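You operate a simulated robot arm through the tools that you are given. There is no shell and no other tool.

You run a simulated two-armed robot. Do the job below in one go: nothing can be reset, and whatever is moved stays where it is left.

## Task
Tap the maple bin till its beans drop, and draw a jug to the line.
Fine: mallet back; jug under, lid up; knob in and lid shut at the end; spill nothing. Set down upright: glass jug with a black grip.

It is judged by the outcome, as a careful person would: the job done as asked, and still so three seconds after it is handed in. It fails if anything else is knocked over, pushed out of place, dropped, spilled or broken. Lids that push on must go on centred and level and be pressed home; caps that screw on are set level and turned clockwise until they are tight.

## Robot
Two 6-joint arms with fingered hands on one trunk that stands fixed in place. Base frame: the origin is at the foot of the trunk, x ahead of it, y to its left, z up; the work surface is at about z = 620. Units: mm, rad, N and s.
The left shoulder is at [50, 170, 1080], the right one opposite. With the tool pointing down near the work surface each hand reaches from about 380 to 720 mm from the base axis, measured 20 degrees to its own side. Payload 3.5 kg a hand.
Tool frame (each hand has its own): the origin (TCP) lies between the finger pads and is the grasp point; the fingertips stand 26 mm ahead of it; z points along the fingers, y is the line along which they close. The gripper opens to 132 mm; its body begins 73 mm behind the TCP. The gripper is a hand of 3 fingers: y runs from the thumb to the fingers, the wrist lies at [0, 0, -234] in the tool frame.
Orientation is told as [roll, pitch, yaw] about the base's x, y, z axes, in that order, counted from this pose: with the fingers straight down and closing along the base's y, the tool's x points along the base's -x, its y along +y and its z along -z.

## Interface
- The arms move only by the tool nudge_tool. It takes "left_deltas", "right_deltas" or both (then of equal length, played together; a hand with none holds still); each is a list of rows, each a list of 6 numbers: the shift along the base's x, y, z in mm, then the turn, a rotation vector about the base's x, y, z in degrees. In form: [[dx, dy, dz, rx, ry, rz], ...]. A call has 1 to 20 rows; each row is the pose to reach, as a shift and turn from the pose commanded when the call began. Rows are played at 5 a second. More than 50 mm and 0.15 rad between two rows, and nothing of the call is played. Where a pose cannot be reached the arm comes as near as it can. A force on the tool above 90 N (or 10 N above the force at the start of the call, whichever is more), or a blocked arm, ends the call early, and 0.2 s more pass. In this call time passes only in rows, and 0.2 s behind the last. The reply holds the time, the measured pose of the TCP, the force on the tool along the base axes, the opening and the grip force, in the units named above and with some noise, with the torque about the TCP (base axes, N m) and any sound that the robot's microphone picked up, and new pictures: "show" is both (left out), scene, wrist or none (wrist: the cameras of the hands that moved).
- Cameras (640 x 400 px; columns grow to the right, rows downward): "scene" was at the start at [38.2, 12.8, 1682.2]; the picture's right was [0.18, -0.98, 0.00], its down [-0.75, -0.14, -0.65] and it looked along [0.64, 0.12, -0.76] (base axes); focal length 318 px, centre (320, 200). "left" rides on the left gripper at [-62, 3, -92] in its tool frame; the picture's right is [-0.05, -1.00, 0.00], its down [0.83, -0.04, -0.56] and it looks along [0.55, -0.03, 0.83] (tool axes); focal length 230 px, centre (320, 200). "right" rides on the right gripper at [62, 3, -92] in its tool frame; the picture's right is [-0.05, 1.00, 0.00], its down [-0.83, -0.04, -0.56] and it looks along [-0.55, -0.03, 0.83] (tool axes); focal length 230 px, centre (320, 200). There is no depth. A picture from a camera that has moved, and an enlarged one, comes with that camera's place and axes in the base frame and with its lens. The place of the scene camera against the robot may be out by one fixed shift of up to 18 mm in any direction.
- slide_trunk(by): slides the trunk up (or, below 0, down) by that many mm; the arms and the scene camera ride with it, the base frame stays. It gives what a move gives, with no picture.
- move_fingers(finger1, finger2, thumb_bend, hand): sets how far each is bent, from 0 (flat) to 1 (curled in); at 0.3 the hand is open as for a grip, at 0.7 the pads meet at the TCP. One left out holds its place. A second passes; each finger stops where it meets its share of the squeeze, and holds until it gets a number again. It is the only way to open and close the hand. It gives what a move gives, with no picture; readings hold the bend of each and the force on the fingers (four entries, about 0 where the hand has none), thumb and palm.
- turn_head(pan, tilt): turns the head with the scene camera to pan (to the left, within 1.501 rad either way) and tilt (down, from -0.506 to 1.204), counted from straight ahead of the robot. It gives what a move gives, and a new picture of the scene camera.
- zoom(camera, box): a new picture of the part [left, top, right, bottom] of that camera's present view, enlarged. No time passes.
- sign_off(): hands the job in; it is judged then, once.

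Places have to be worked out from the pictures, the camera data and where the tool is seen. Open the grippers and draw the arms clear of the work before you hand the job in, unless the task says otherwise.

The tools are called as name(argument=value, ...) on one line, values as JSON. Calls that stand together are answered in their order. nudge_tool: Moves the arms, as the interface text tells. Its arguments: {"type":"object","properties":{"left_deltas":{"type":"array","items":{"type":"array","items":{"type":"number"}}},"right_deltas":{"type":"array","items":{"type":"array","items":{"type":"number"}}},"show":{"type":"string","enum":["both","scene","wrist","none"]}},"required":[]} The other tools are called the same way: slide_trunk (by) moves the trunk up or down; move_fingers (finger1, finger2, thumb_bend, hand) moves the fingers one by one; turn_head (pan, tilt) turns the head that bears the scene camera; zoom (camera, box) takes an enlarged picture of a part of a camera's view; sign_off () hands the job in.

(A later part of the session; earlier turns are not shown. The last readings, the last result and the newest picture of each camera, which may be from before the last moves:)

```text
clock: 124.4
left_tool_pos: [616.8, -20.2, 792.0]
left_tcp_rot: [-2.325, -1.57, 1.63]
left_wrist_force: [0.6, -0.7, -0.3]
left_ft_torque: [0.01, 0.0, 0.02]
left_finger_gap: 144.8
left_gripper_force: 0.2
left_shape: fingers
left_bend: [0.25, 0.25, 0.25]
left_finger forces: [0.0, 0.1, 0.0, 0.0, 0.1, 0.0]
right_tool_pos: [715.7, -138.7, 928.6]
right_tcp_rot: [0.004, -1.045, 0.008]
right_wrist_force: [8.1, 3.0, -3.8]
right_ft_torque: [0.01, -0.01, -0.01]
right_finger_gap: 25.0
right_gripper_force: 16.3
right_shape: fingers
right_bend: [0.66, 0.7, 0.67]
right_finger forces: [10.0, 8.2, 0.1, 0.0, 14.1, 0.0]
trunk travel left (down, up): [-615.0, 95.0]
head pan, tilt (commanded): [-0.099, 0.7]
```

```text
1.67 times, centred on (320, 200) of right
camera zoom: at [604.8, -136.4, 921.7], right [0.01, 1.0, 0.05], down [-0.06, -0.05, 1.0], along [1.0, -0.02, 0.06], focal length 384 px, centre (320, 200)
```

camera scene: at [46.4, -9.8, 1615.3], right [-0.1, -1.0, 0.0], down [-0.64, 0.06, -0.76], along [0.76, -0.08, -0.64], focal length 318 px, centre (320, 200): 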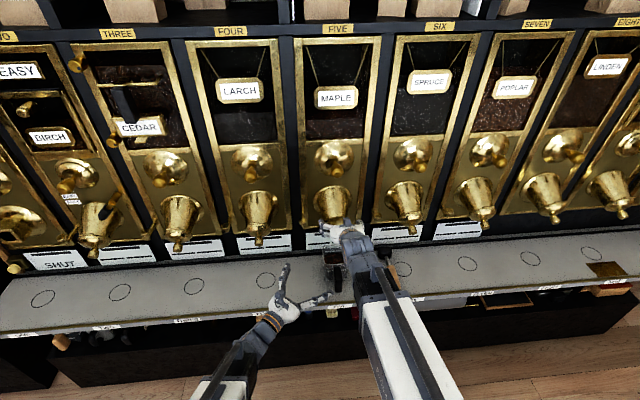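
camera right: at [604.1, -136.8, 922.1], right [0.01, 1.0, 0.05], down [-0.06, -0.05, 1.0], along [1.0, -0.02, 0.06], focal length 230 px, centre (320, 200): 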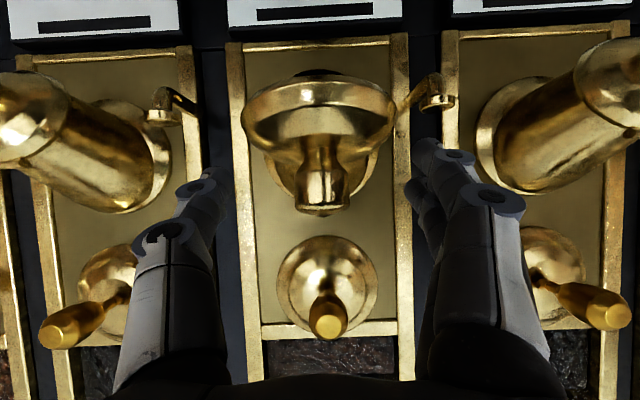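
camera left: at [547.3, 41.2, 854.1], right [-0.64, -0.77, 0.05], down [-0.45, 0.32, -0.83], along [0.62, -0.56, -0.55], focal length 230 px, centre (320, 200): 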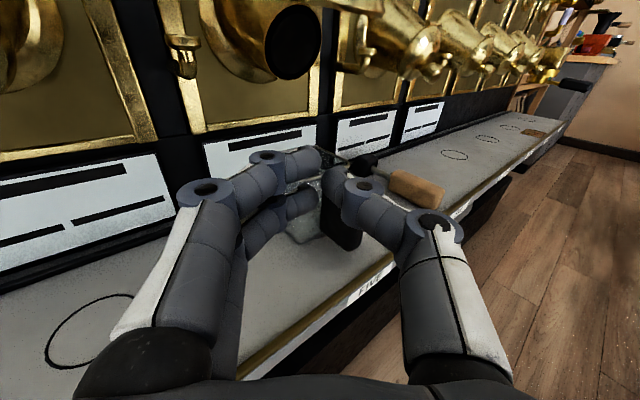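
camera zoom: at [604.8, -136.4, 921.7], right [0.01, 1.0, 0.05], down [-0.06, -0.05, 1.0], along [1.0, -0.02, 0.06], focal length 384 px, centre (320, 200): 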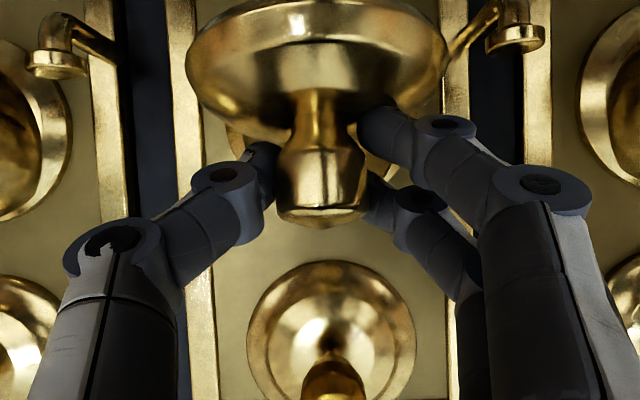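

Pinched at 16 N. Swinging the lid down along its arc, first half.

nudge_tool(right_deltas=[[-3, 0, -7, 0, 0, 0], [-5.5, 0, -14, 0, 0, 0], [-7, 0, -23, 0, 0, 0], [-7.8, 0, -31.5, 0, 0, 0], [-7, 0, -40, 0, 0, 0], [-5.5, 0, -49, 0, 0, 0], [-3, 0, -57, 0, 0, 0], [1.2, 0, -65, 0, 0, 0]], show="both")

zoom(camera="left", box=[200, 0, 440, 150])

zoom(camera="right", box=[170, 80, 470, 320])

```text
clock: 126.2
left_tool_pos: [616.5, -21.8, 793.2]
left_tcp_rot: [-2.874, -1.57, 2.176]
left_wrist_force: [-0.2, -0.3, -0.6]
left_ft_torque: [0.0, -0.02, -0.02]
left_finger_gap: 144.4
left_gripper_force: 0.1
left_shape: fingers
left_bend: [0.25, 0.25, 0.25]
left_finger forces: [0.0, 0.0, 0.0, 0.0, 0.0, 0.1]
right_tool_pos: [717.3, -139.1, 866.3]
right_tcp_rot: [0.002, -1.048, 0.01]
right_wrist_force: [14.3, 3.3, 12.6]
right_ft_torque: [-0.02, -0.54, 0.14]
right_finger_gap: 23.3
right_gripper_force: 19.6
right_shape: fingers
right_bend: [0.67, 0.72, 0.67]
right_finger forces: [7.3, 14.4, 0.0, 0.0, 16.5, 0.0]
trunk travel left (down, up): [-615.0, 95.0]
head pan, tilt (commanded): [-0.099, 0.7]
camera scene: at [46.3, -9.3, 1615.4], right [-0.1, -1.0, 0.0], down [-0.64, 0.06, -0.76], along [0.76, -0.08, -0.64], focal length 318 px, centre (320, 200)
camera right: at [606.3, -137.1, 859.8], right [0.01, 1.0, 0.05], down [-0.07, -0.05, 1.0], along [1.0, -0.02, 0.07], focal length 230 px, centre (320, 200)
```

scene: 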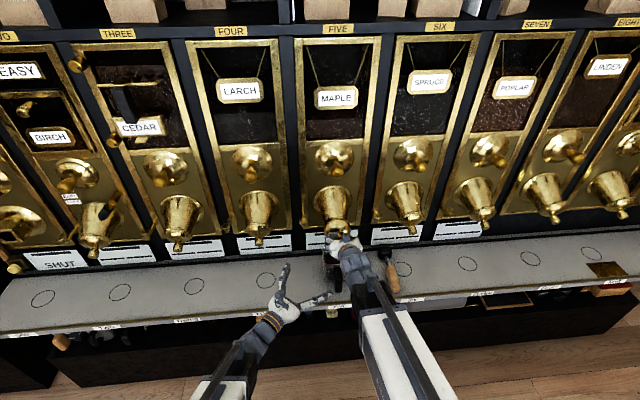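
right: 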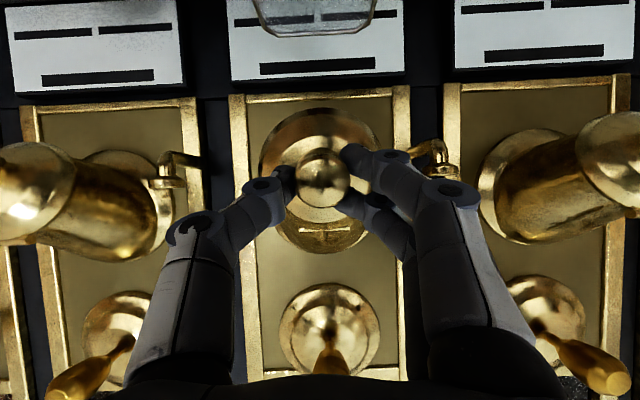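

```text
2.67 times, centred on (320, 75) of left
camera zoom: at [546.7, 41.6, 854.7], right [-0.64, -0.77, 0.05], down [-0.45, 0.32, -0.83], along [0.62, -0.56, -0.55], focal length 614 px, centre (320, 533)
```

zoom: 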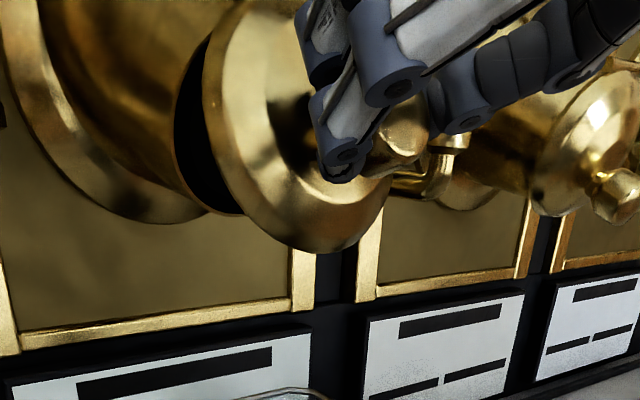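

```text
1.67 times, centred on (320, 200) of right
camera zoom: at [606.3, -137.1, 859.8], right [0.01, 1.0, 0.05], down [-0.07, -0.05, 1.0], along [1.0, -0.02, 0.07], focal length 384 px, centre (320, 200)
```

zoom: 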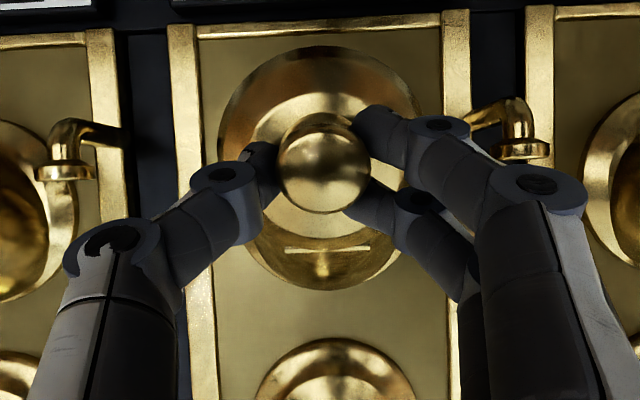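

About half shut and following nicely; the residual pull is toward the hinge, so I'll tighten the arc slightly and carry on to closed.

nudge_tool(right_deltas=[[5, 0, -4, 0, 0, 0], [10, 0, -8.5, 0, 0, 0], [15, 0, -12.5, 0, 0, 0], [21, 0, -17.5, 0, 0, 0], [27.5, 0, -21.5, 0, 0, 0], [34, 0, -25, 0, 0, 0], [41, 0, -27.5, 0, 0, 0]], show="both")

zoom(camera="left", box=[200, 0, 440, 150])

zoom(camera="right", box=[170, 80, 470, 320])

```text
clock: 127.8
left_tool_pos: [614.2, -20.6, 795.2]
left_tcp_rot: [2.874, -1.567, 2.713]
left_wrist_force: [0.0, 0.4, -1.0]
left_ft_torque: [-0.02, -0.02, 0.04]
left_finger_gap: 144.7
left_gripper_force: 0.0
left_shape: fingers
left_bend: [0.25, 0.25, 0.25]
left_finger forces: [0.0, 0.0, 0.0, 0.0, 0.0, 0.1]
right_tool_pos: [755.1, -137.9, 840.9]
right_tcp_rot: [0.003, -1.048, 0.012]
right_wrist_force: [-10.2, 2.2, 21.9]
right_ft_torque: [-0.15, -0.59, 0.13]
right_finger_gap: 24.5
right_gripper_force: 25.4
right_shape: fingers
right_bend: [0.67, 0.73, 0.68]
right_finger forces: [8.9, 18.7, 0.1, 0.0, 22.7, 0.1]
trunk travel left (down, up): [-615.0, 95.0]
head pan, tilt (commanded): [-0.099, 0.7]
camera scene: at [42.8, -9.2, 1615.5], right [-0.1, -0.99, 0.0], down [-0.64, 0.06, -0.77], along [0.76, -0.08, -0.64], focal length 318 px, centre (320, 200)
camera right: at [644.5, -136.4, 833.6], right [0.01, 1.0, 0.05], down [-0.07, -0.05, 1.0], along [1.0, -0.02, 0.07], focal length 230 px, centre (320, 200)
```

scene: 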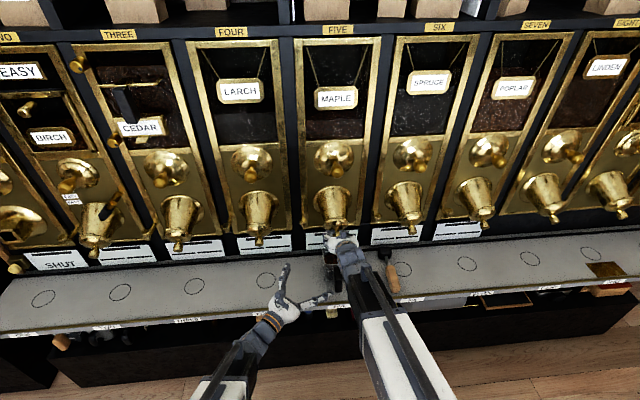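
right: 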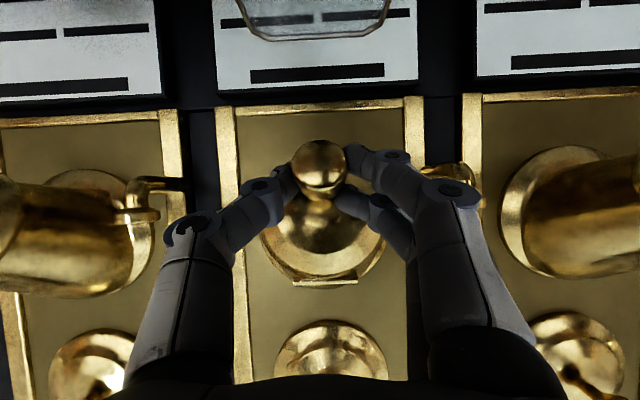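

```text
2.67 times, centred on (320, 75) of left
camera zoom: at [544.8, 41.6, 856.0], right [-0.64, -0.77, 0.05], down [-0.45, 0.32, -0.83], along [0.62, -0.56, -0.55], focal length 614 px, centre (320, 533)
```

zoom: 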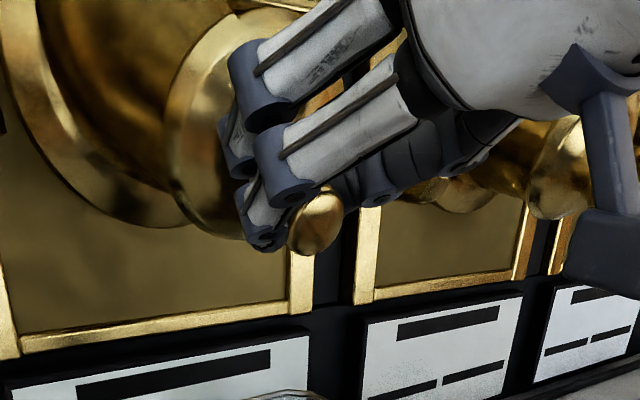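

```text
1.67 times, centred on (320, 200) of right
camera zoom: at [644.5, -136.4, 833.6], right [0.01, 1.0, 0.05], down [-0.07, -0.05, 1.0], along [1.0, -0.02, 0.07], focal length 384 px, centre (320, 200)
```

zoom: 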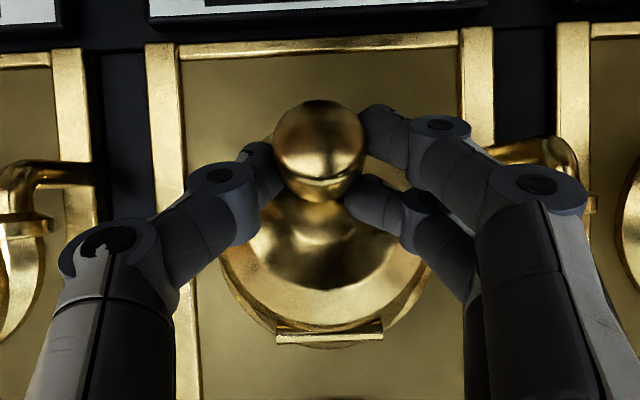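

The gap has gone; the lid is against the spout. A firm press inward to seat it.

nudge_tool(right_deltas=[[2, 0, 2, 0, 0, 0], [5, 0, 3, 0, 0, 0], [6, 0, 4, 0, 0, 0], [6, 0, 4, 0, 0, 0]], show="none")

zoom(camera="left", box=[200, 0, 440, 150])

```text
clock: 128.8
left_tool_pos: [614.1, -22.1, 793.5]
left_tcp_rot: [2.755, -1.567, 2.834]
left_wrist_force: [-0.3, 0.2, 0.3]
left_ft_torque: [0.05, 0.0, -0.01]
left_finger_gap: 144.4
left_gripper_force: 0.1
left_shape: fingers
left_bend: [0.25, 0.25, 0.25]
left_finger forces: [0.1, 0.0, 0.1, 0.0, 0.1, 0.0]
right_tool_pos: [758.4, -139.4, 839.6]
right_tcp_rot: [0.003, -1.042, 0.008]
right_wrist_force: [-38.7, 1.3, -1.2]
right_ft_torque: [-0.16, 0.32, 0.05]
right_finger_gap: 23.7
right_gripper_force: 25.9
right_shape: fingers
right_bend: [0.68, 0.73, 0.69]
right_finger forces: [12.0, 15.2, 0.0, 0.0, 24.7, 0.0]
trunk travel left (down, up): [-615.0, 95.0]
head pan, tilt (commanded): [-0.099, 0.7]
```

```text
2.67 times, centred on (320, 75) of left
camera zoom: at [544.4, 41.3, 855.7], right [-0.64, -0.77, 0.05], down [-0.45, 0.32, -0.83], along [0.62, -0.56, -0.55], focal length 614 px, centre (320, 533)
```

zoom: 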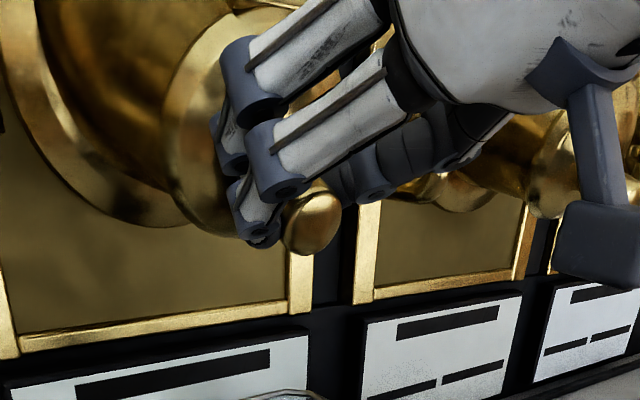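

Seated firmly at ~39 N. Opening the fingers while still pressing, then withdrawing along the tool axis.

move_fingers(hand="right", finger1=0.55, finger2=0.55, thumb_bend=0.55)

move_fingers(hand="right", finger1=0.35, finger2=0.35, thumb_bend=0.35)

nudge_tool(right_deltas=[[-12, 0, 8, 0, 0, 0], [-28, 0, 18, 0, 0, 0], [-46, 0, 30, 0, 0, 0], [-64, 0, 44, 0, 0, 0], [-72, -10, 70, 0, 0, 0], [-72, -30, 100, 0, 0, 0]], show="both")

zoom(camera="left", box=[160, 0, 400, 150])

zoom(camera="right", box=[170, 0, 470, 240])

```text
clock: 129.8
left_tool_pos: [615.3, -21.1, 793.7]
left_tcp_rot: [2.897, -1.569, 2.692]
left_wrist_force: [0.0, -0.2, -0.9]
left_ft_torque: [0.0, 0.01, 0.0]
left_finger_gap: 144.6
left_gripper_force: 0.1
left_shape: fingers
left_bend: [0.25, 0.25, 0.25]
left_finger forces: [0.0, 0.0, 0.0, 0.0, 0.0, 0.0]
right_tool_pos: [760.7, -141.1, 840.9]
right_tcp_rot: [0.003, -1.043, 0.008]
right_wrist_force: [-30.0, 1.0, -13.0]
right_ft_torque: [-0.2, 0.39, 0.52]
right_finger_gap: 50.4
right_gripper_force: 17.2
right_shape: fingers
right_bend: [0.55, 0.74, 0.55]
right_finger forces: [0.0, 34.1, 0.0, 0.1, 0.0, 0.0]
trunk travel left (down, up): [-615.0, 95.0]
head pan, tilt (commanded): [-0.099, 0.7]
```

```text
clock: 130.8
left_tool_pos: [616.6, -21.6, 793.2]
left_tcp_rot: [2.816, -1.569, 2.774]
left_wrist_force: [1.0, -0.2, -0.5]
left_ft_torque: [0.0, 0.0, 0.01]
left_finger_gap: 144.6
left_gripper_force: 0.0
left_shape: fingers
left_bend: [0.25, 0.25, 0.25]
left_finger forces: [0.0, 0.0, 0.1, 0.0, 0.0, 0.1]
right_tool_pos: [761.6, -139.4, 842.1]
right_tcp_rot: [0.006, -1.046, 0.006]
right_wrist_force: [-15.7, -6.1, -8.1]
right_ft_torque: [-0.17, 0.18, 0.18]
right_finger_gap: 117.8
right_gripper_force: 9.1
right_shape: fingers
right_bend: [0.35, 0.79, 0.35]
right_finger forces: [0.0, 17.6, 0.1, 0.0, 0.0, 0.0]
trunk travel left (down, up): [-615.0, 95.0]
head pan, tilt (commanded): [-0.099, 0.7]
```

```text
clock: 132.2
left_tool_pos: [616.1, -23.1, 793.0]
left_tcp_rot: [-3.082, -1.567, 2.385]
left_wrist_force: [0.4, 0.0, -0.1]
left_ft_torque: [-0.02, 0.0, 0.0]
left_finger_gap: 144.8
left_gripper_force: 0.0
left_shape: fingers
left_bend: [0.25, 0.25, 0.25]
left_finger forces: [0.0, 0.0, 0.0, 0.0, 0.1, 0.0]
right_tool_pos: [689.4, -169.4, 941.9]
right_tcp_rot: [0.004, -1.049, 0.007]
right_wrist_force: [0.2, -0.7, -0.1]
right_ft_torque: [0.01, -0.01, -0.01]
right_finger_gap: 117.4
right_gripper_force: 0.0
right_shape: fingers
right_bend: [0.35, 0.35, 0.35]
right_finger forces: [0.0, 0.0, 0.1, 0.0, 0.1, 0.0]
trunk travel left (down, up): [-615.0, 95.0]
head pan, tilt (commanded): [-0.099, 0.7]
camera scene: at [46.2, -9.9, 1615.2], right [-0.1, -1.0, 0.0], down [-0.64, 0.06, -0.76], along [0.76, -0.08, -0.64], focal length 318 px, centre (320, 200)
camera right: at [580.0, -166.8, 935.7], right [0.01, 1.0, 0.05], down [-0.06, -0.05, 1.0], along [1.0, -0.02, 0.06], focal length 230 px, centre (320, 200)
```

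scene: 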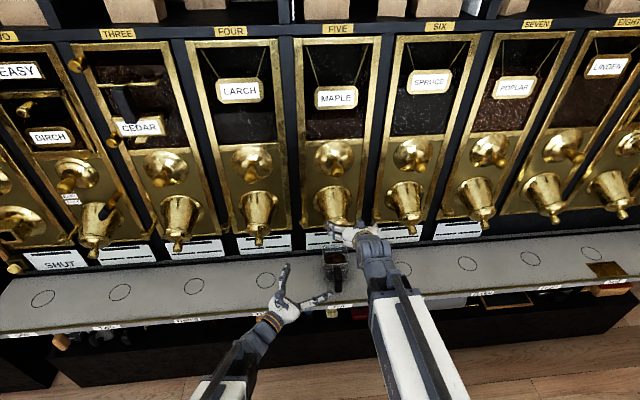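
right: 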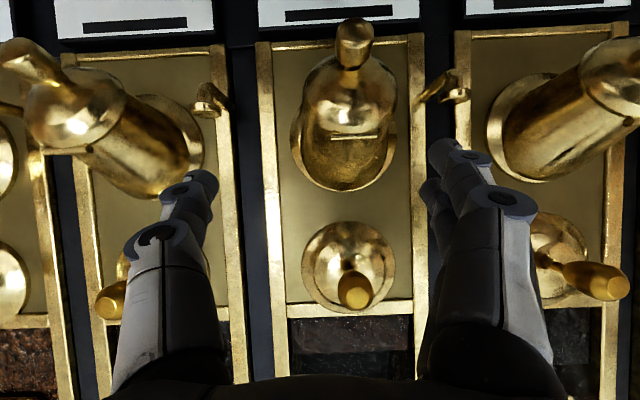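

```text
2.67 times, centred on (280, 75) of left
camera zoom: at [546.6, 41.3, 854.6], right [-0.64, -0.77, 0.05], down [-0.45, 0.32, -0.83], along [0.62, -0.56, -0.55], focal length 614 px, centre (427, 533)
```

zoom: 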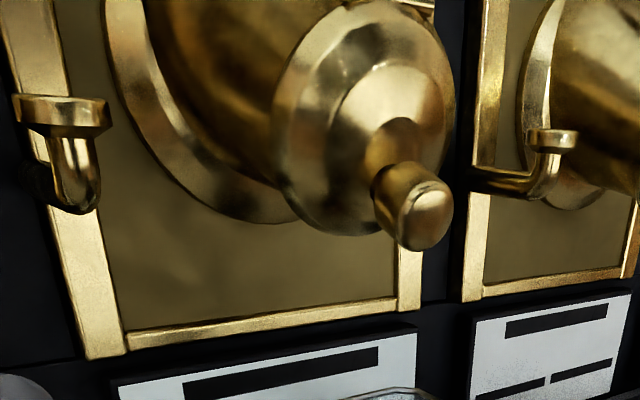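

```text
1.67 times, centred on (320, 120) of right
camera zoom: at [580.0, -166.8, 935.7], right [0.01, 1.0, 0.05], down [-0.06, -0.05, 1.0], along [1.0, -0.02, 0.06], focal length 384 px, centre (320, 333)
```

zoom: 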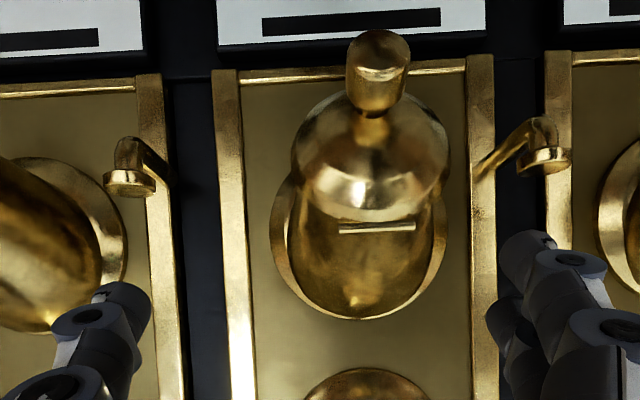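

The lid is flush on the spout like its neighbours. Let me check the gate knob, jug and shelf before withdrawing.

zoom(camera="scene", box=[230, 130, 450, 230])

zoom(camera="left", box=[250, 130, 390, 270])

zoom(camera="left", box=[290, 170, 330, 210])

```text
2.91 times, centred on (340, 180) of scene
camera zoom: at [46.2, -9.9, 1615.2], right [-0.1, -1.0, 0.0], down [-0.64, 0.06, -0.76], along [0.76, -0.08, -0.64], focal length 924 px, centre (262, 258)
```

zoom: 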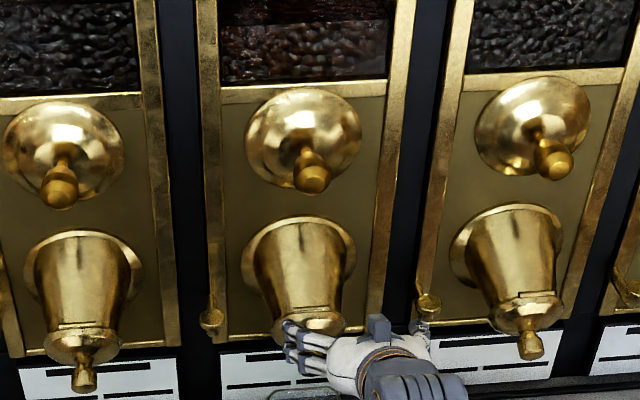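

```text
2.86 times, centred on (320, 200) of left
camera zoom: at [546.6, 41.3, 854.6], right [-0.64, -0.77, 0.05], down [-0.45, 0.32, -0.83], along [0.62, -0.56, -0.55], focal length 657 px, centre (320, 200)
```

zoom: 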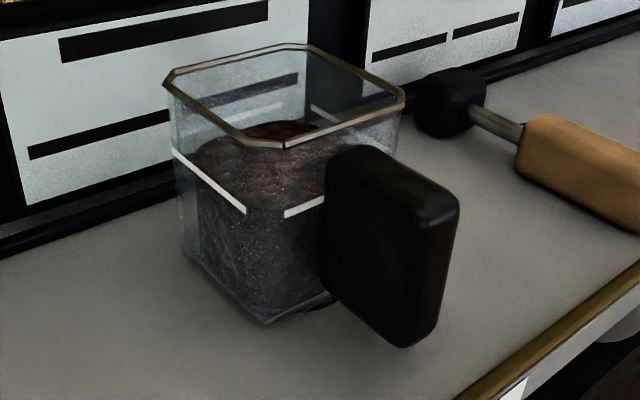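

```text
10.00 times, centred on (310, 190) of left
camera zoom: at [546.6, 41.3, 854.6], right [-0.64, -0.77, 0.05], down [-0.45, 0.32, -0.83], along [0.62, -0.56, -0.55], focal length 2301 px, centre (420, 300)
```

zoom: 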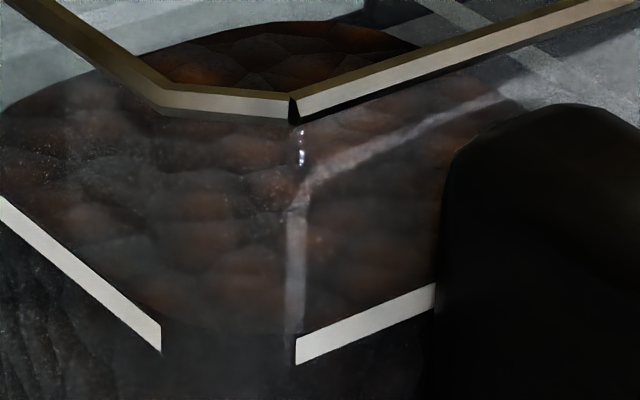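

Everything looks right; to judge the level precisely I'd like a near-horizontal look at the line. I'll lower the left hand and tilt its camera level, staying clear of the jug.

nudge_tool(left_deltas=[[2, -1, -20, -3.6, -4.3, 0], [5, -3, -40, -7.2, -8.6, 0], [8, -5, -60, -10.8, -12.8, 0], [11, -7, -80, -14.4, -17.1, 0], [13, -8, -100, -18, -21.4, 0]], show="both")

zoom(camera="left", box=[250, 120, 390, 260])

```text
clock: 133.4
left_tool_pos: [630.6, -29.1, 692.9]
left_tcp_rot: [-3.14, -1.079, 2.441]
left_wrist_force: [0.0, -0.4, 0.1]
left_ft_torque: [-0.02, 0.0, -0.01]
left_finger_gap: 144.5
left_gripper_force: 0.1
left_shape: fingers
left_bend: [0.25, 0.25, 0.25]
left_finger forces: [0.0, 0.0, 0.0, 0.0, 0.0, 0.1]
right_tool_pos: [692.0, -168.9, 941.2]
right_tcp_rot: [0.003, -1.046, 0.008]
right_wrist_force: [0.0, -0.7, -0.6]
right_ft_torque: [-0.01, -0.02, -0.02]
right_finger_gap: 117.6
right_gripper_force: 0.0
right_shape: fingers
right_bend: [0.35, 0.35, 0.35]
right_finger forces: [0.1, 0.0, 0.0, 0.1, 0.0, 0.1]
trunk travel left (down, up): [-615.0, 95.0]
head pan, tilt (commanded): [-0.099, 0.7]
camera scene: at [46.5, -9.9, 1615.3], right [-0.1, -1.0, 0.0], down [-0.64, 0.06, -0.76], along [0.76, -0.08, -0.64], focal length 318 px, centre (320, 200)
camera left: at [546.9, 45.5, 703.6], right [-0.66, -0.75, 0.05], down [-0.1, 0.03, -0.99], along [0.74, -0.66, -0.1], focal length 230 px, centre (320, 200)
```

scene: 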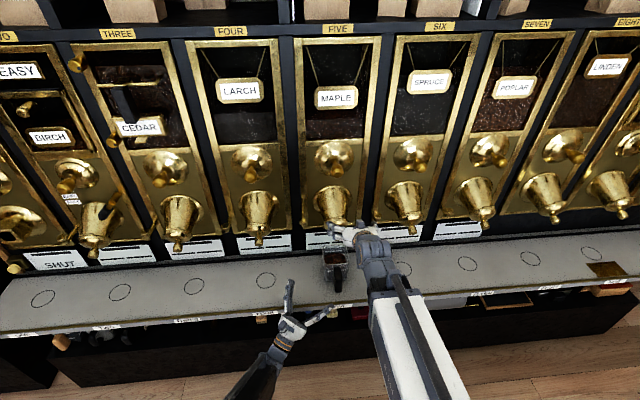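
left: 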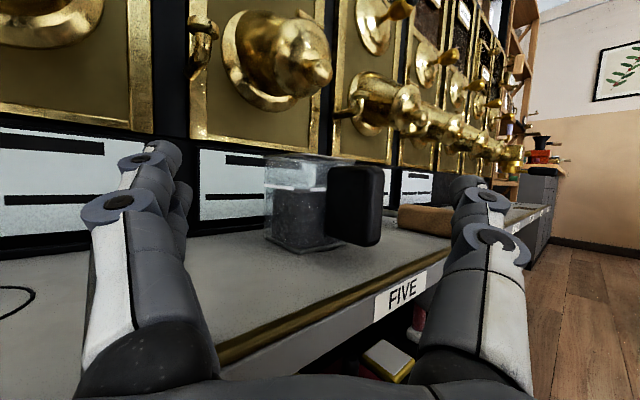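

```text
2.86 times, centred on (320, 190) of left
camera zoom: at [546.9, 45.5, 703.6], right [-0.66, -0.75, 0.05], down [-0.1, 0.03, -0.99], along [0.74, -0.66, -0.1], focal length 657 px, centre (320, 229)
```

zoom: 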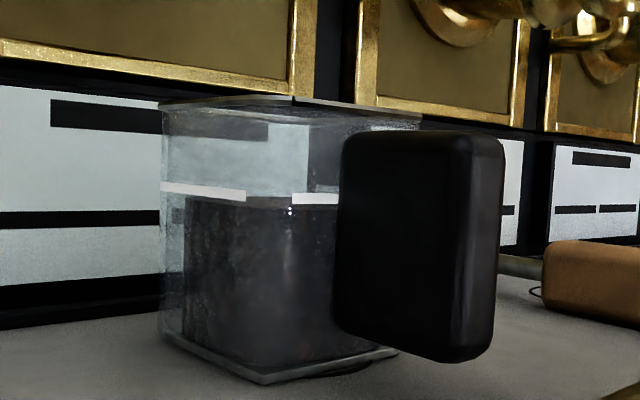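

A near-level view: the bean surface is right at the line. Zooming further.

zoom(camera="left", box=[280, 165, 330, 215])

zoom(camera="left", box=[220, 0, 380, 120])

```text
8.00 times, centred on (305, 190) of left
camera zoom: at [546.9, 45.5, 703.6], right [-0.66, -0.75, 0.05], down [-0.1, 0.03, -0.99], along [0.74, -0.66, -0.1], focal length 1841 px, centre (440, 280)
```

zoom: 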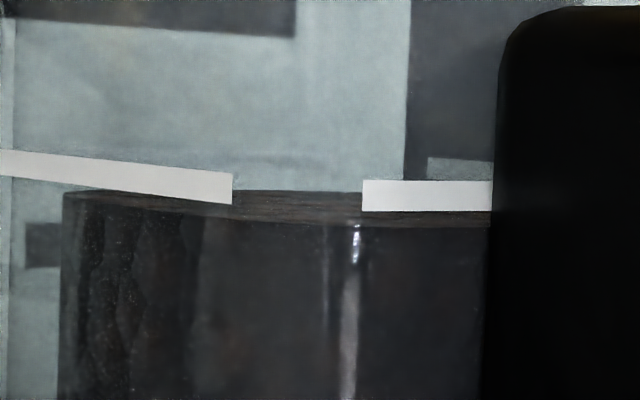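

```text
3.33 times, centred on (300, 60) of left
camera zoom: at [546.9, 45.5, 703.6], right [-0.66, -0.75, 0.05], down [-0.1, 0.03, -0.99], along [0.74, -0.66, -0.1], focal length 767 px, centre (387, 667)
```

zoom: 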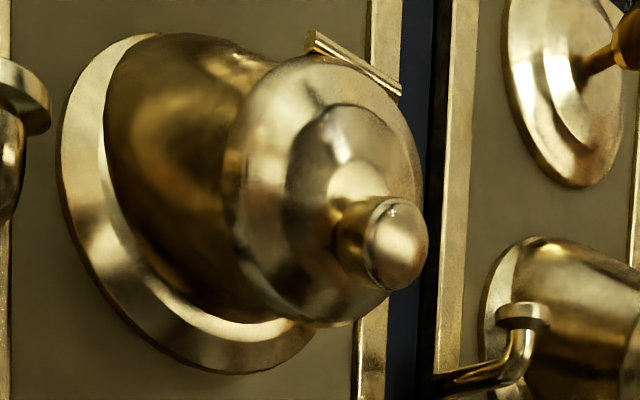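

Measured level: the beans lie about 4 mm below the line's centre. I'll top it up properly: first re-approach the lid knob with the right hand as before.

nudge_tool(right_deltas=[[-2, 15, -20, 0, 0, 0], [-3, 30, -40, 0, 0, 0], [-3, 30.5, -62, 0, 0, 0], [16, 30.5, -72, 0, 0, 0], [34, 30.5, -82, 0, 0, 0], [52, 30.5, -93, 0, 0, 0], [65, 30.5, -102, 0, 0, 0]], show="wrist")

zoom(camera="right", box=[170, 80, 470, 320])

```text
clock: 135.0
left_tool_pos: [630.8, -28.6, 693.1]
left_tcp_rot: [-3.138, -1.082, 2.442]
left_wrist_force: [-0.9, -1.1, 0.4]
left_ft_torque: [-0.01, 0.01, 0.03]
left_finger_gap: 144.6
left_gripper_force: 0.2
left_shape: fingers
left_bend: [0.25, 0.25, 0.25]
left_finger forces: [0.0, 0.1, 0.1, 0.0, 0.0, 0.0]
right_tool_pos: [755.6, -139.1, 839.3]
right_tcp_rot: [0.004, -1.045, 0.01]
right_wrist_force: [0.8, 0.1, -0.2]
right_ft_torque: [0.03, -0.02, 0.0]
right_finger_gap: 117.8
right_gripper_force: 0.0
right_shape: fingers
right_bend: [0.35, 0.35, 0.35]
right_finger forces: [0.1, 0.0, 0.1, 0.0, 0.0, 0.0]
trunk travel left (down, up): [-615.0, 95.0]
head pan, tilt (commanded): [-0.099, 0.7]
camera right: at [645.7, -137.3, 833.3], right [0.01, 1.0, 0.05], down [-0.06, -0.05, 1.0], along [1.0, -0.02, 0.06], focal length 230 px, centre (320, 200)
```

right: 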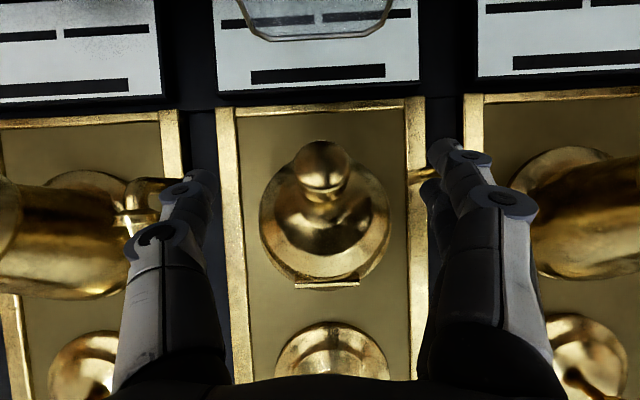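

```text
1.67 times, centred on (320, 200) of right
camera zoom: at [645.7, -137.3, 833.3], right [0.01, 1.0, 0.05], down [-0.06, -0.05, 1.0], along [1.0, -0.02, 0.06], focal length 384 px, centre (320, 200)
```

zoom: 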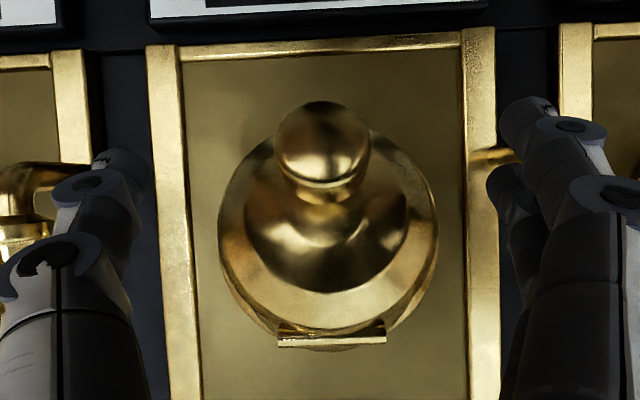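

Same relation as when I closed it. Pinching the lid knob in two stages.

move_fingers(hand="right", finger1=0.58, finger2=0.58, thumb_bend=0.58)

move_fingers(hand="right", finger1=0.76, finger2=0.76, thumb_bend=0.77)

zoom(camera="right", box=[170, 80, 470, 320])

```text
clock: 136.0
left_tool_pos: [629.7, -28.5, 693.3]
left_tcp_rot: [-3.139, -1.082, 2.441]
left_wrist_force: [0.4, -0.2, 0.4]
left_ft_torque: [-0.03, 0.01, -0.04]
left_finger_gap: 144.5
left_gripper_force: 0.1
left_shape: fingers
left_bend: [0.25, 0.25, 0.25]
left_finger forces: [0.1, 0.0, 0.0, 0.0, 0.0, 0.0]
right_tool_pos: [755.5, -139.7, 840.7]
right_tcp_rot: [0.003, -1.045, 0.01]
right_wrist_force: [0.6, 0.3, 0.2]
right_ft_torque: [0.03, 0.01, 0.0]
right_finger_gap: 44.9
right_gripper_force: 0.1
right_shape: fingers
right_bend: [0.57, 0.57, 0.57]
right_finger forces: [0.0, 0.1, 0.0, 0.1, 0.0, 0.0]
trunk travel left (down, up): [-615.0, 95.0]
head pan, tilt (commanded): [-0.099, 0.7]
```

```text
clock: 137.0
left_tool_pos: [630.4, -29.2, 692.7]
left_tcp_rot: [-3.139, -1.084, 2.441]
left_wrist_force: [-0.7, 0.5, -0.1]
left_ft_torque: [0.03, 0.0, 0.0]
left_finger_gap: 144.6
left_gripper_force: 0.1
left_shape: fingers
left_bend: [0.25, 0.25, 0.25]
left_finger forces: [0.0, 0.0, 0.1, 0.0, 0.1, 0.1]
right_tool_pos: [756.6, -139.0, 839.2]
right_tcp_rot: [0.004, -1.044, 0.006]
right_wrist_force: [-0.9, 1.0, -1.9]
right_ft_torque: [-0.04, 0.01, -0.03]
right_finger_gap: 24.4
right_gripper_force: 19.3
right_shape: fingers
right_bend: [0.67, 0.68, 0.67]
right_finger forces: [10.8, 9.5, 0.0, 0.0, 19.6, 0.0]
trunk travel left (down, up): [-615.0, 95.0]
head pan, tilt (commanded): [-0.099, 0.7]
```

```text
1.67 times, centred on (320, 200) of right
camera zoom: at [645.4, -137.1, 833.5], right [0.01, 1.0, 0.05], down [-0.06, -0.05, 1.0], along [1.0, -0.02, 0.06], focal length 384 px, centre (320, 200)
```

zoom: 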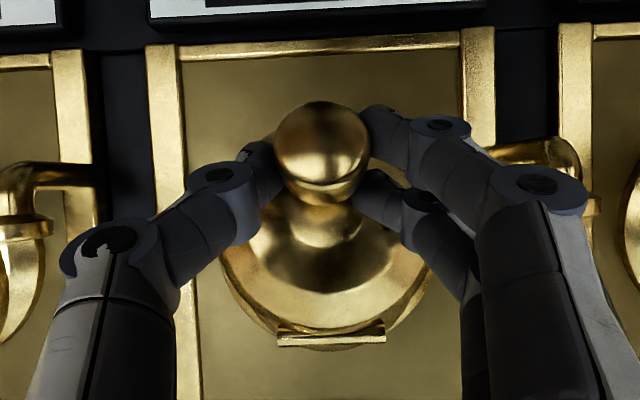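

Good pinch (19 N). Swinging the lid up along the measured arc to just short of its stop.

nudge_tool(right_deltas=[[-6, 0, 2, 0, 0, 0], [-12, 0, 4.8, 0, 0, 0], [-23, 0, 12.2, 0, 0, 0], [-32.5, 0, 21.9, 0, 0, 0], [-39.7, 0, 33.4, 0, 0, 0], [-44.2, 0, 46.2, 0, 0, 0], [-45.9, 0, 59.8, 0, 0, 0], [-44.9, 0, 73.5, 0, 0, 0], [-41.5, 0, 84.5, 0, 0, 0], [-40.6, 0, 86.6, 0, 0, 0]], show="wrist")

zoom(camera="left", box=[200, 0, 440, 180])

zoom(camera="right", box=[170, 80, 470, 320])

```text
clock: 139.2
left_tool_pos: [631.0, -28.6, 691.6]
left_tcp_rot: [-3.136, -1.082, 2.441]
left_wrist_force: [0.3, 0.5, 0.3]
left_ft_torque: [0.0, -0.02, -0.01]
left_finger_gap: 144.5
left_gripper_force: 0.0
left_shape: fingers
left_bend: [0.25, 0.25, 0.25]
left_finger forces: [0.1, 0.0, 0.1, 0.0, 0.0, 0.0]
right_tool_pos: [716.1, -138.2, 926.7]
right_tcp_rot: [0.004, -1.048, 0.008]
right_wrist_force: [1.9, 1.2, -4.1]
right_ft_torque: [0.15, 0.23, -0.05]
right_finger_gap: 23.6
right_gripper_force: 16.5
right_shape: fingers
right_bend: [0.71, 0.71, 0.68]
right_finger forces: [11.2, 8.1, 0.1, 0.1, 13.6, 0.0]
trunk travel left (down, up): [-615.0, 95.0]
head pan, tilt (commanded): [-0.099, 0.7]
camera right: at [605.3, -136.4, 920.3], right [0.01, 1.0, 0.05], down [-0.06, -0.05, 1.0], along [1.0, -0.02, 0.06], focal length 230 px, centre (320, 200)
```

right: 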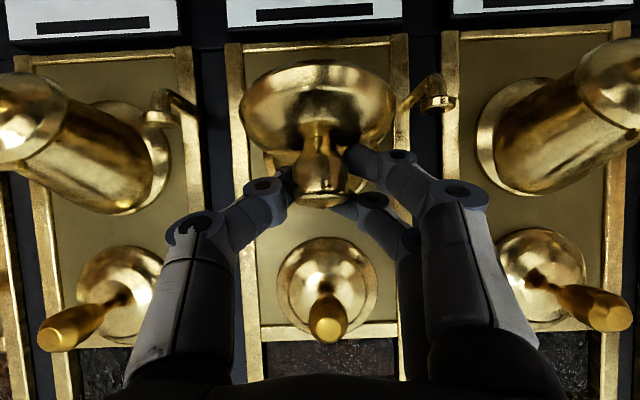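

```text
2.22 times, centred on (320, 90) of left
camera zoom: at [547.1, 45.6, 703.8], right [-0.66, -0.75, 0.05], down [-0.11, 0.03, -0.99], along [0.74, -0.66, -0.1], focal length 511 px, centre (320, 444)
```

zoom: 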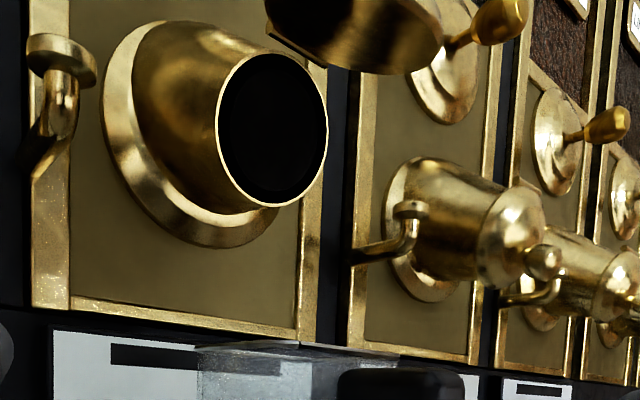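

```text
1.67 times, centred on (320, 200) of right
camera zoom: at [605.3, -136.4, 920.3], right [0.01, 1.0, 0.05], down [-0.06, -0.05, 1.0], along [1.0, -0.02, 0.06], focal length 384 px, centre (320, 200)
```

zoom: 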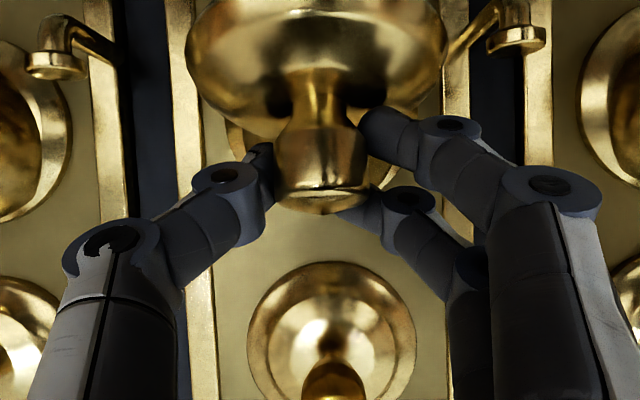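

The lid is up again, outlet open. Releasing and withdrawing upward, then checking it stays.

move_fingers(hand="right", finger1=0.57, finger2=0.57, thumb_bend=0.57)

move_fingers(hand="right", finger1=0.4, finger2=0.4, thumb_bend=0.4)

nudge_tool(right_deltas=[[-8, 0, 7, 0, 0, 0], [-20, 0, 19, 0, 0, 0], [-30, 0, 40, 0, 0, 0], [-28, 0, 75, 0, 0, 0], [-22, 0, 110, 0, 0, 0], [-16, 0, 145, 0, 0, 0], [-14, 0, 167, 0, 0, 0]], show="wrist")

zoom(camera="left", box=[200, 0, 440, 180])

```text
clock: 140.2
left_tool_pos: [630.0, -28.3, 692.4]
left_tcp_rot: [-3.138, -1.081, 2.443]
left_wrist_force: [-0.3, 0.2, -0.6]
left_ft_torque: [-0.01, 0.01, -0.02]
left_finger_gap: 144.7
left_gripper_force: 0.0
left_shape: fingers
left_bend: [0.25, 0.25, 0.25]
left_finger forces: [0.0, 0.1, 0.0, 0.0, 0.0, 0.0]
right_tool_pos: [715.3, -138.2, 926.9]
right_tcp_rot: [0.004, -1.045, 0.008]
right_wrist_force: [-0.4, -1.1, -0.4]
right_ft_torque: [0.01, 0.0, -0.01]
right_finger_gap: 47.1
right_gripper_force: 0.0
right_shape: fingers
right_bend: [0.56, 0.56, 0.56]
right_finger forces: [0.1, 0.0, 0.0, 0.1, 0.1, 0.1]
trunk travel left (down, up): [-615.0, 95.0]
head pan, tilt (commanded): [-0.099, 0.7]
```

```text
clock: 141.2
left_tool_pos: [629.1, -27.9, 693.0]
left_tcp_rot: [-3.138, -1.082, 2.442]
left_wrist_force: [0.0, -0.3, 0.0]
left_ft_torque: [0.01, 0.01, 0.0]
left_finger_gap: 144.5
left_gripper_force: 0.0
left_shape: fingers
left_bend: [0.25, 0.25, 0.25]
left_finger forces: [0.1, 0.1, 0.0, 0.0, 0.0, 0.1]
right_tool_pos: [715.0, -138.7, 926.1]
right_tcp_rot: [0.003, -1.046, 0.01]
right_wrist_force: [0.2, 0.1, -0.6]
right_ft_torque: [0.01, -0.06, 0.0]
right_finger_gap: 101.0
right_gripper_force: 0.1
right_shape: fingers
right_bend: [0.4, 0.4, 0.4]
right_finger forces: [0.1, 0.1, 0.0, 0.1, 0.0, 0.1]
trunk travel left (down, up): [-615.0, 95.0]
head pan, tilt (commanded): [-0.099, 0.7]
```

```text
clock: 142.8
left_tool_pos: [630.3, -29.4, 691.4]
left_tcp_rot: [-3.139, -1.083, 2.443]
left_wrist_force: [-0.3, -1.3, 0.8]
left_ft_torque: [-0.02, 0.0, 0.03]
left_finger_gap: 144.4
left_gripper_force: 0.1
left_shape: fingers
left_bend: [0.25, 0.25, 0.25]
left_finger forces: [0.1, 0.0, 0.1, 0.0, 0.0, 0.1]
right_tool_pos: [701.5, -139.5, 1094.2]
right_tcp_rot: [0.002, -1.045, 0.008]
right_wrist_force: [0.4, 0.3, 0.1]
right_ft_torque: [0.01, -0.03, 0.03]
right_finger_gap: 100.8
right_gripper_force: 0.1
right_shape: fingers
right_bend: [0.4, 0.4, 0.4]
right_finger forces: [0.0, 0.0, 0.1, 0.0, 0.0, 0.0]
trunk travel left (down, up): [-615.0, 95.0]
head pan, tilt (commanded): [-0.099, 0.7]
camera right: at [590.0, -137.2, 1087.3], right [0.01, 1.0, 0.05], down [-0.06, -0.05, 1.0], along [1.0, -0.02, 0.06], focal length 230 px, centre (320, 200)
```

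right: 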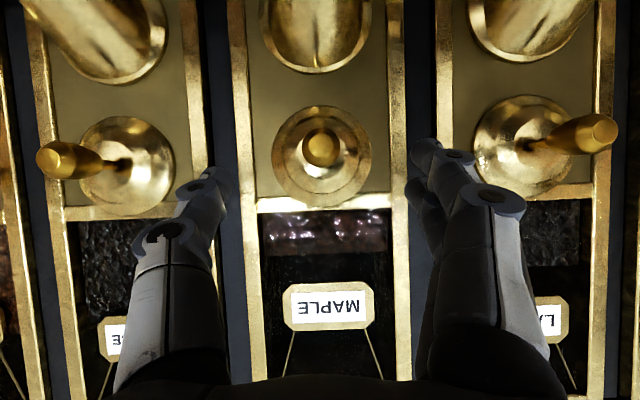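

```text
2.22 times, centred on (320, 90) of left
camera zoom: at [546.6, 45.6, 704.1], right [-0.66, -0.75, 0.05], down [-0.11, 0.03, -0.99], along [0.74, -0.66, -0.1], focal length 511 px, centre (320, 444)
```

zoom: 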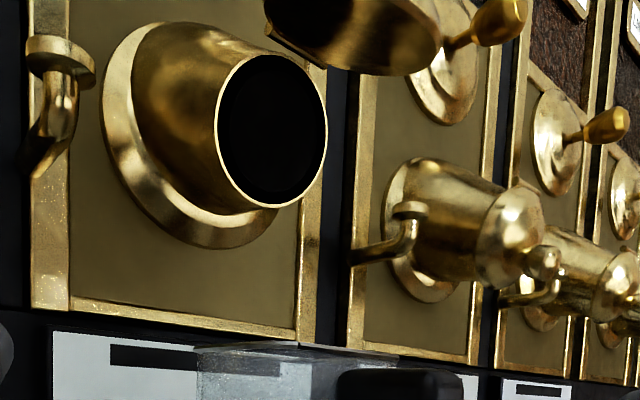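

The lid stays up. Moving onto the gate knob again.

nudge_tool(right_deltas=[[30, 0.5, -9, 0, 0, 0], [60, 0.5, -18, 0, 0, 0], [90, 0.5, -27, 0, 0, 0], [112, 0.5, -33, 0, 0, 0], [124, 0.5, -37, 0, 0, 0]], show="none")

move_fingers(hand="right", finger1=0.57, finger2=0.57, thumb_bend=0.57)

move_fingers(hand="right", finger1=0.8, finger2=0.8, thumb_bend=0.82)

zoom(camera="right", box=[170, 60, 470, 300])

zoom(camera="left", box=[280, 165, 330, 215])

```text
clock: 144.0
left_tool_pos: [630.0, -27.8, 693.7]
left_tcp_rot: [-3.138, -1.081, 2.442]
left_wrist_force: [-0.7, -0.4, -0.3]
left_ft_torque: [-0.01, 0.01, 0.01]
left_finger_gap: 144.7
left_gripper_force: 0.1
left_shape: fingers
left_bend: [0.25, 0.25, 0.25]
left_finger forces: [0.1, 0.0, 0.0, 0.1, 0.0, 0.0]
right_tool_pos: [826.7, -136.7, 1056.5]
right_tcp_rot: [0.005, -1.046, 0.009]
right_wrist_force: [-0.8, -0.4, 0.1]
right_ft_torque: [0.0, -0.03, 0.03]
right_finger_gap: 101.1
right_gripper_force: 0.0
right_shape: fingers
right_bend: [0.4, 0.4, 0.4]
right_finger forces: [0.0, 0.0, 0.0, 0.0, 0.1, 0.0]
trunk travel left (down, up): [-615.0, 95.0]
head pan, tilt (commanded): [-0.099, 0.7]
```

```text
clock: 145.0
left_tool_pos: [630.0, -28.0, 693.3]
left_tcp_rot: [-3.139, -1.083, 2.441]
left_wrist_force: [-0.3, 1.1, -0.2]
left_ft_torque: [0.03, -0.03, -0.02]
left_finger_gap: 144.6
left_gripper_force: 0.0
left_shape: fingers
left_bend: [0.25, 0.25, 0.25]
left_finger forces: [0.0, 0.0, 0.0, 0.0, 0.0, 0.1]
right_tool_pos: [826.3, -137.8, 1055.6]
right_tcp_rot: [0.004, -1.045, 0.008]
right_wrist_force: [-0.3, -0.2, 0.0]
right_ft_torque: [-0.01, -0.03, 0.0]
right_finger_gap: 48.3
right_gripper_force: 0.2
right_shape: fingers
right_bend: [0.56, 0.56, 0.56]
right_finger forces: [0.0, 0.1, 0.0, 0.0, 0.0, 0.1]
trunk travel left (down, up): [-615.0, 95.0]
head pan, tilt (commanded): [-0.099, 0.7]
```

```text
clock: 146.0
left_tool_pos: [630.4, -28.0, 692.6]
left_tcp_rot: [-3.138, -1.085, 2.441]
left_wrist_force: [0.6, -0.1, -0.5]
left_ft_torque: [0.01, 0.02, -0.01]
left_finger_gap: 144.5
left_gripper_force: 0.1
left_shape: fingers
left_bend: [0.25, 0.25, 0.25]
left_finger forces: [0.0, 0.1, 0.1, 0.0, 0.0, 0.0]
right_tool_pos: [825.5, -138.9, 1054.9]
right_tcp_rot: [0.006, -1.044, 0.008]
right_wrist_force: [-0.3, -4.6, -6.2]
right_ft_torque: [0.04, 0.14, -0.16]
right_finger_gap: 27.8
right_gripper_force: 25.4
right_shape: fingers
right_bend: [0.66, 0.64, 0.66]
right_finger forces: [11.1, 10.2, 0.0, 0.0, 29.4, 0.1]
trunk travel left (down, up): [-615.0, 95.0]
head pan, tilt (commanded): [-0.099, 0.7]
```

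```text
1.67 times, centred on (320, 180) of right
camera zoom: at [715.5, -136.7, 1049.0], right [0.01, 1.0, 0.05], down [-0.06, -0.05, 1.0], along [1.0, -0.02, 0.06], focal length 384 px, centre (320, 233)
```

zoom: 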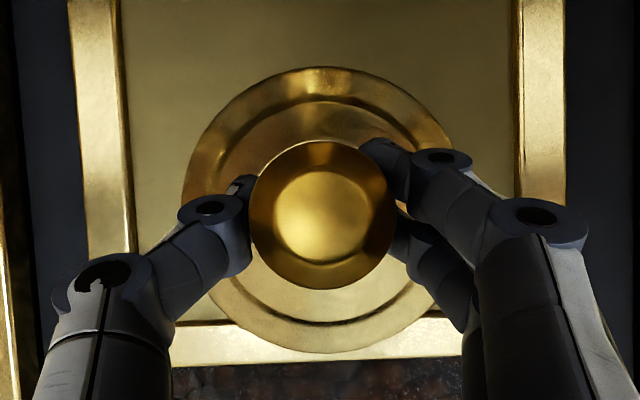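

```text
8.00 times, centred on (305, 190) of left
camera zoom: at [546.9, 45.1, 703.8], right [-0.66, -0.75, 0.05], down [-0.11, 0.03, -0.99], along [0.74, -0.66, -0.1], focal length 1841 px, centre (440, 280)
```

zoom: 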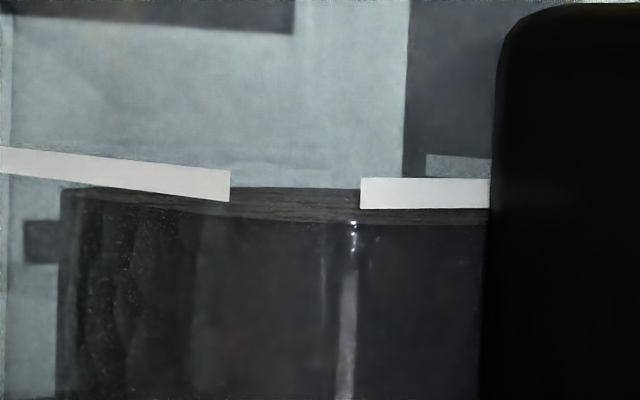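

Gripped. A short pulse like my first trial, then check the level.

nudge_tool(right_deltas=[[-10, 0, 0, 0, 0, 0], [-20, 0, 0, 0, 0, 0], [-20, 0, 0, 0, 0, 0], [-10, 0, 0, 0, 0, 0], [2, 0, 0, 0, 0, 0], [4, 0, 0, 0, 0, 0]], show="none")

zoom(camera="left", box=[280, 165, 330, 215])

zoom(camera="left", box=[200, 0, 440, 260])

```text
clock: 147.4
left_tool_pos: [630.9, -29.5, 693.1]
left_tcp_rot: [-3.14, -1.082, 2.444]
left_wrist_force: [0.3, -0.3, -0.9]
left_ft_torque: [0.03, 0.0, -0.01]
left_finger_gap: 144.7
left_gripper_force: 0.1
left_shape: fingers
left_bend: [0.25, 0.25, 0.25]
left_finger forces: [0.0, 0.0, 0.0, 0.1, 0.1, 0.0]
right_tool_pos: [829.7, -140.1, 1055.1]
right_tcp_rot: [0.006, -1.044, 0.009]
right_wrist_force: [-10.8, -5.6, -9.9]
right_ft_torque: [0.06, 0.29, -0.21]
right_finger_gap: 27.9
right_gripper_force: 26.9
right_shape: fingers
right_bend: [0.66, 0.65, 0.66]
right_finger forces: [12.7, 9.2, 0.0, 0.0, 31.2, 0.0]
trunk travel left (down, up): [-615.0, 95.0]
head pan, tilt (commanded): [-0.099, 0.7]
```

```text
8.00 times, centred on (305, 190) of left
camera zoom: at [546.4, 45.0, 704.1], right [-0.66, -0.75, 0.05], down [-0.1, 0.03, -0.99], along [0.74, -0.66, -0.1], focal length 1841 px, centre (440, 280)
```

zoom: 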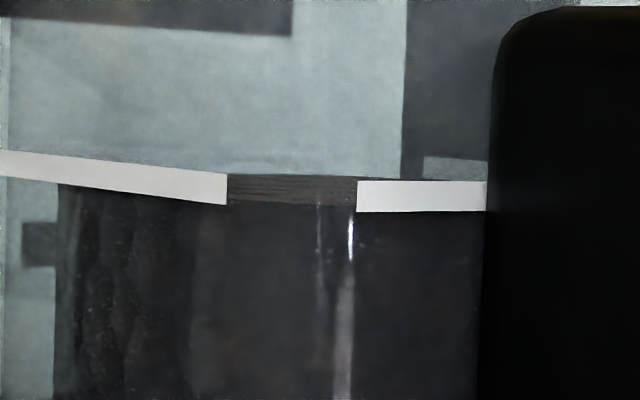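

```text
1.54 times, centred on (320, 130) of left
camera zoom: at [546.4, 45.0, 704.1], right [-0.66, -0.75, 0.05], down [-0.1, 0.03, -0.99], along [0.74, -0.66, -0.1], focal length 354 px, centre (320, 308)
```

zoom: 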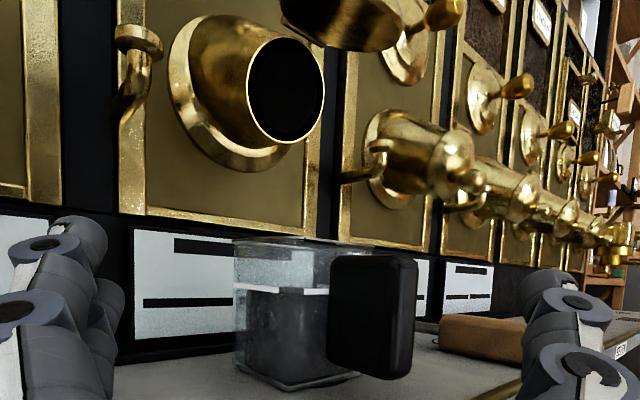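

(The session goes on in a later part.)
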